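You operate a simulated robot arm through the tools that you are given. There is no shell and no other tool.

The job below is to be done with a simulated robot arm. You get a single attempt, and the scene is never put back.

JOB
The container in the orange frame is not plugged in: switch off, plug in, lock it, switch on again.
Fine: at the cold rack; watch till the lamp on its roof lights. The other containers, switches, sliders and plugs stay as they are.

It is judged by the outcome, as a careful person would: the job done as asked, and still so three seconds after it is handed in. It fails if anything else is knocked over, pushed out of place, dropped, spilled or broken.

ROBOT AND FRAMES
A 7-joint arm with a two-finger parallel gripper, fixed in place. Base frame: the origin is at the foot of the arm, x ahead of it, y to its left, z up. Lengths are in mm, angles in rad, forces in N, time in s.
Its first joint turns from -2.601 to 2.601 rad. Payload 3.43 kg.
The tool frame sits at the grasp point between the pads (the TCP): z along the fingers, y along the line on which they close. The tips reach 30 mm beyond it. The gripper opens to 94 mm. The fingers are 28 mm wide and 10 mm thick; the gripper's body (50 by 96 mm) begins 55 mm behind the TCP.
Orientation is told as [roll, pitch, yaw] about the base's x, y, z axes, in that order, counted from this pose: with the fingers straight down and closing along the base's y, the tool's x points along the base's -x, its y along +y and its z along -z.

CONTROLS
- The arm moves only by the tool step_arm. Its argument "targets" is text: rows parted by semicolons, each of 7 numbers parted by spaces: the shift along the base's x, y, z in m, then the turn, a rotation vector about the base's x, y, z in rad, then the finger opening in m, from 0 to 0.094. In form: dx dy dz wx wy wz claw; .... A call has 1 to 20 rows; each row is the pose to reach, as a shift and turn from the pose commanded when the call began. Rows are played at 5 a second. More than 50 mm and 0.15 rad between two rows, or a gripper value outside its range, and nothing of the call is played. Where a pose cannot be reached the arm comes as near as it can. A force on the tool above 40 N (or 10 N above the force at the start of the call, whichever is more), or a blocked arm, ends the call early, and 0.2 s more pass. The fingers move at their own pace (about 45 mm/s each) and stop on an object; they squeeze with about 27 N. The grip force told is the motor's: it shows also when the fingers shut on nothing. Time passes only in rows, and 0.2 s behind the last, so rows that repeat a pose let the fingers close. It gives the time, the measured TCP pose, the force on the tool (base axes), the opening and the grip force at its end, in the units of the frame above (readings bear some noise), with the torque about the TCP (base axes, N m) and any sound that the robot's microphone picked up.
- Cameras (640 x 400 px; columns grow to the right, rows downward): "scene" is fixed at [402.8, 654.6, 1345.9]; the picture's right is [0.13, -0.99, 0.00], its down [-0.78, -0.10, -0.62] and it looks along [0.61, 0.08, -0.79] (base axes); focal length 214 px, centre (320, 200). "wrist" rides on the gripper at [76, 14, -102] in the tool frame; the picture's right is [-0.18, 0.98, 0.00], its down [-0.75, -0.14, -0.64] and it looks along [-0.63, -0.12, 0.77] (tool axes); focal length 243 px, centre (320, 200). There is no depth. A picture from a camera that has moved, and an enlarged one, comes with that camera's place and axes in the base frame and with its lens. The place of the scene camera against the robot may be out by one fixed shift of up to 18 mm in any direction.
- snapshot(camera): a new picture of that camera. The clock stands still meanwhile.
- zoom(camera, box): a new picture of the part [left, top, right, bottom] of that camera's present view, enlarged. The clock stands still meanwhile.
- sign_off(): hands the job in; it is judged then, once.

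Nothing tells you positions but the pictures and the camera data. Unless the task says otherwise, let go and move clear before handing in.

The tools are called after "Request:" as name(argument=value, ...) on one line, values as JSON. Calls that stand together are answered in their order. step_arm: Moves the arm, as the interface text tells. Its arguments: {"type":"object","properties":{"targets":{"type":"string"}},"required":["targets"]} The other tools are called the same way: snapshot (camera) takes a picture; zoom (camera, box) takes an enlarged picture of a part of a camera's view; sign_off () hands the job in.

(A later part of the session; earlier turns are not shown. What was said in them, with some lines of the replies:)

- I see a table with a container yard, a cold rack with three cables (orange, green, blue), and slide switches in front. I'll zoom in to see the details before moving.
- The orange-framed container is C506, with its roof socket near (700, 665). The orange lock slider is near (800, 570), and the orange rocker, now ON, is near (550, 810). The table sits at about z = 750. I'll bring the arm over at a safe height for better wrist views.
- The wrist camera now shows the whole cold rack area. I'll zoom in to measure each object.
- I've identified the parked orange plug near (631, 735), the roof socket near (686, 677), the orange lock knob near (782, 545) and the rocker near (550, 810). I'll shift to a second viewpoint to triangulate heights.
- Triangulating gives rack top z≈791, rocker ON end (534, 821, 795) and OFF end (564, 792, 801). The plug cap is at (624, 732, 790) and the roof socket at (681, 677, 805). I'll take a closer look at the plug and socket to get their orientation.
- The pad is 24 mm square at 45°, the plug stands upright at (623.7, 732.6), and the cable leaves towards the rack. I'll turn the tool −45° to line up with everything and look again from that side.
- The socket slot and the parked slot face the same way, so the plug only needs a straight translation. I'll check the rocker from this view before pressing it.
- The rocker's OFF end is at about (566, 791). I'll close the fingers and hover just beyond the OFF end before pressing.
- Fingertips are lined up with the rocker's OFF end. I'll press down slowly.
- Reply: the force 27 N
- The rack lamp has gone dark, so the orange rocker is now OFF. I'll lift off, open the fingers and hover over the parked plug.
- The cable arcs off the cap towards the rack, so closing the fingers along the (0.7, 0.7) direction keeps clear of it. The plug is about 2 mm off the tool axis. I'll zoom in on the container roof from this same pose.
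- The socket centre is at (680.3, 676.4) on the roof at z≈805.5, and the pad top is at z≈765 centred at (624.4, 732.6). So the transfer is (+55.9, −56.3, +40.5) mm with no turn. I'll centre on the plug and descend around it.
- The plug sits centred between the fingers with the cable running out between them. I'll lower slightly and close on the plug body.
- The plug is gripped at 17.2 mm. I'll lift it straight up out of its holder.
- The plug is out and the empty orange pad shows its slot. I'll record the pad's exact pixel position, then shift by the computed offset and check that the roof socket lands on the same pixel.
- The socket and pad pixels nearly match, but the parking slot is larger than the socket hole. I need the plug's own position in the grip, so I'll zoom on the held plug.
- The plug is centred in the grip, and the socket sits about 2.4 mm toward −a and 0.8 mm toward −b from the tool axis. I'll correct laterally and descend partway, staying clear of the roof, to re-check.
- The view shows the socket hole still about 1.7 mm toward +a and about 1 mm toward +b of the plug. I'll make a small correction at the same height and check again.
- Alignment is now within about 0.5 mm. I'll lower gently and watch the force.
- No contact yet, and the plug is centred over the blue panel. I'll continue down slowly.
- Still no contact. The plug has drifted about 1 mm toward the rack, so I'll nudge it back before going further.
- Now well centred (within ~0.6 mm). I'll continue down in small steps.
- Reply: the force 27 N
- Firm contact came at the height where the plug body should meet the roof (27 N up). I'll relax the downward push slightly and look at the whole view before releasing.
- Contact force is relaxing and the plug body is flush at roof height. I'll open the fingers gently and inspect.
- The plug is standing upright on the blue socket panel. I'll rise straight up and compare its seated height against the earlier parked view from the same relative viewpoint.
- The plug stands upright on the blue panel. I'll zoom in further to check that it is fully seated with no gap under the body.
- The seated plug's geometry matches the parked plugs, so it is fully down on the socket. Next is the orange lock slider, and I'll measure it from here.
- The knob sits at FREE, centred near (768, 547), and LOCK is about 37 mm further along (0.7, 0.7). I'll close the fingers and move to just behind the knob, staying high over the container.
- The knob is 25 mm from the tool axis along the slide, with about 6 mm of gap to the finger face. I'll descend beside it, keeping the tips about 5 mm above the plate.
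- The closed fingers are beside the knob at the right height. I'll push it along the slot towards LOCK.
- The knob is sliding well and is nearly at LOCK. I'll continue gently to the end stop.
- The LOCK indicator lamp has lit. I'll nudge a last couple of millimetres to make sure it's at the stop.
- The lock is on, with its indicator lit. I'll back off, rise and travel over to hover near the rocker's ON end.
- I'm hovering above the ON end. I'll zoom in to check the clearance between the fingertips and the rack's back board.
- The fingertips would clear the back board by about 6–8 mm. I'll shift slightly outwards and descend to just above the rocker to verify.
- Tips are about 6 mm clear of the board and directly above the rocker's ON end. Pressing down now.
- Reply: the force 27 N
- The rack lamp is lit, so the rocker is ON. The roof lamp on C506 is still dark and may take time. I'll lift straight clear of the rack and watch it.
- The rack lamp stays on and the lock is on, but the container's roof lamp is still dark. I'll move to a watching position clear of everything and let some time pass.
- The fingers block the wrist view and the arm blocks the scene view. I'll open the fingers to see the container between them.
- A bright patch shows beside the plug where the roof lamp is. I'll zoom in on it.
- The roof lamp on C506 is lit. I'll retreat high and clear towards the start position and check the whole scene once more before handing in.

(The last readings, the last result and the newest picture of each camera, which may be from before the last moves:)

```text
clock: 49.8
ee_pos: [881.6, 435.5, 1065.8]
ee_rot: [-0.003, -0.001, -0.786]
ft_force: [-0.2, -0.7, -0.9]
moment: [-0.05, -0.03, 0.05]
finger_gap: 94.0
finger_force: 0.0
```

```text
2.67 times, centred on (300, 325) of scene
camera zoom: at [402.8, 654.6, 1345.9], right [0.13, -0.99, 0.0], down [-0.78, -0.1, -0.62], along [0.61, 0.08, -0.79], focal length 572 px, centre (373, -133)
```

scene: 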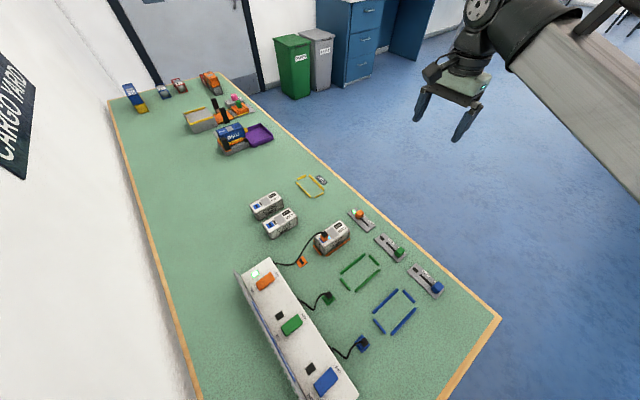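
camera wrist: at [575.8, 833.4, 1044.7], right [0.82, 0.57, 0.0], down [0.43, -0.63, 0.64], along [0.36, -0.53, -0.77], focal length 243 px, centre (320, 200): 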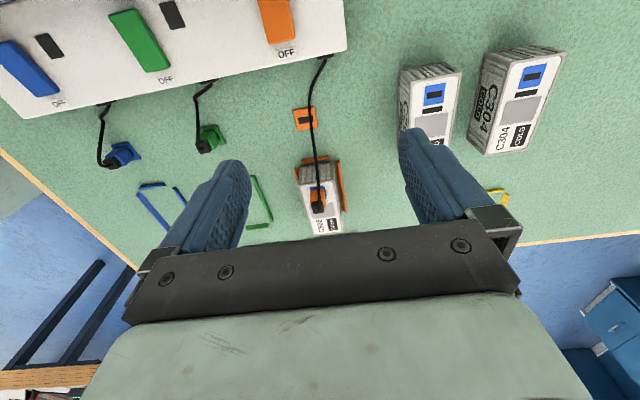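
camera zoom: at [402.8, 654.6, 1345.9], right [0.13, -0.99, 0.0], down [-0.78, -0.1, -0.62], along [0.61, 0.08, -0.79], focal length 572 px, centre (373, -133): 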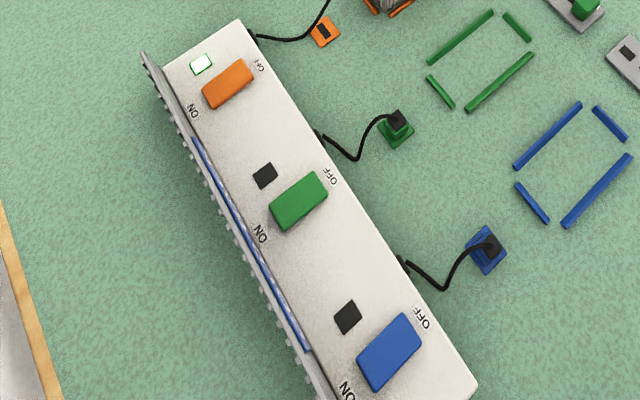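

Everything is as asked: the plug is seated in C506, the slider is at LOCK with its indicator lit, the orange rocker is ON with the rack lamp lit, and the roof lamp on C506 is lit. The other containers, switches, sliders and plugs are unchanged and the arm is clear, so I'm handing in.

Request:
sign_off()

```text
The job is handed in.
```

Container C506 in the orange frame is now plugged in, locked and switched back on. Its roof lamp lit within about five seconds of switching on.

- **Switch off:** I pressed the orange rocker to OFF, and its rack lamp went dark.
- **Plug in:** I moved the orange plug from its holder into the roof socket of C506, where it stands upright and fully down.
- **Lock:** I slid the orange knob to LOCK, and its indicator lit.
- **Switch on:** I pressed the orange rocker to ON, and the rack lamp came back on.

In the last pictures the other containers, switches, sliders and plugs were as they started. The arm was clear when I handed in.
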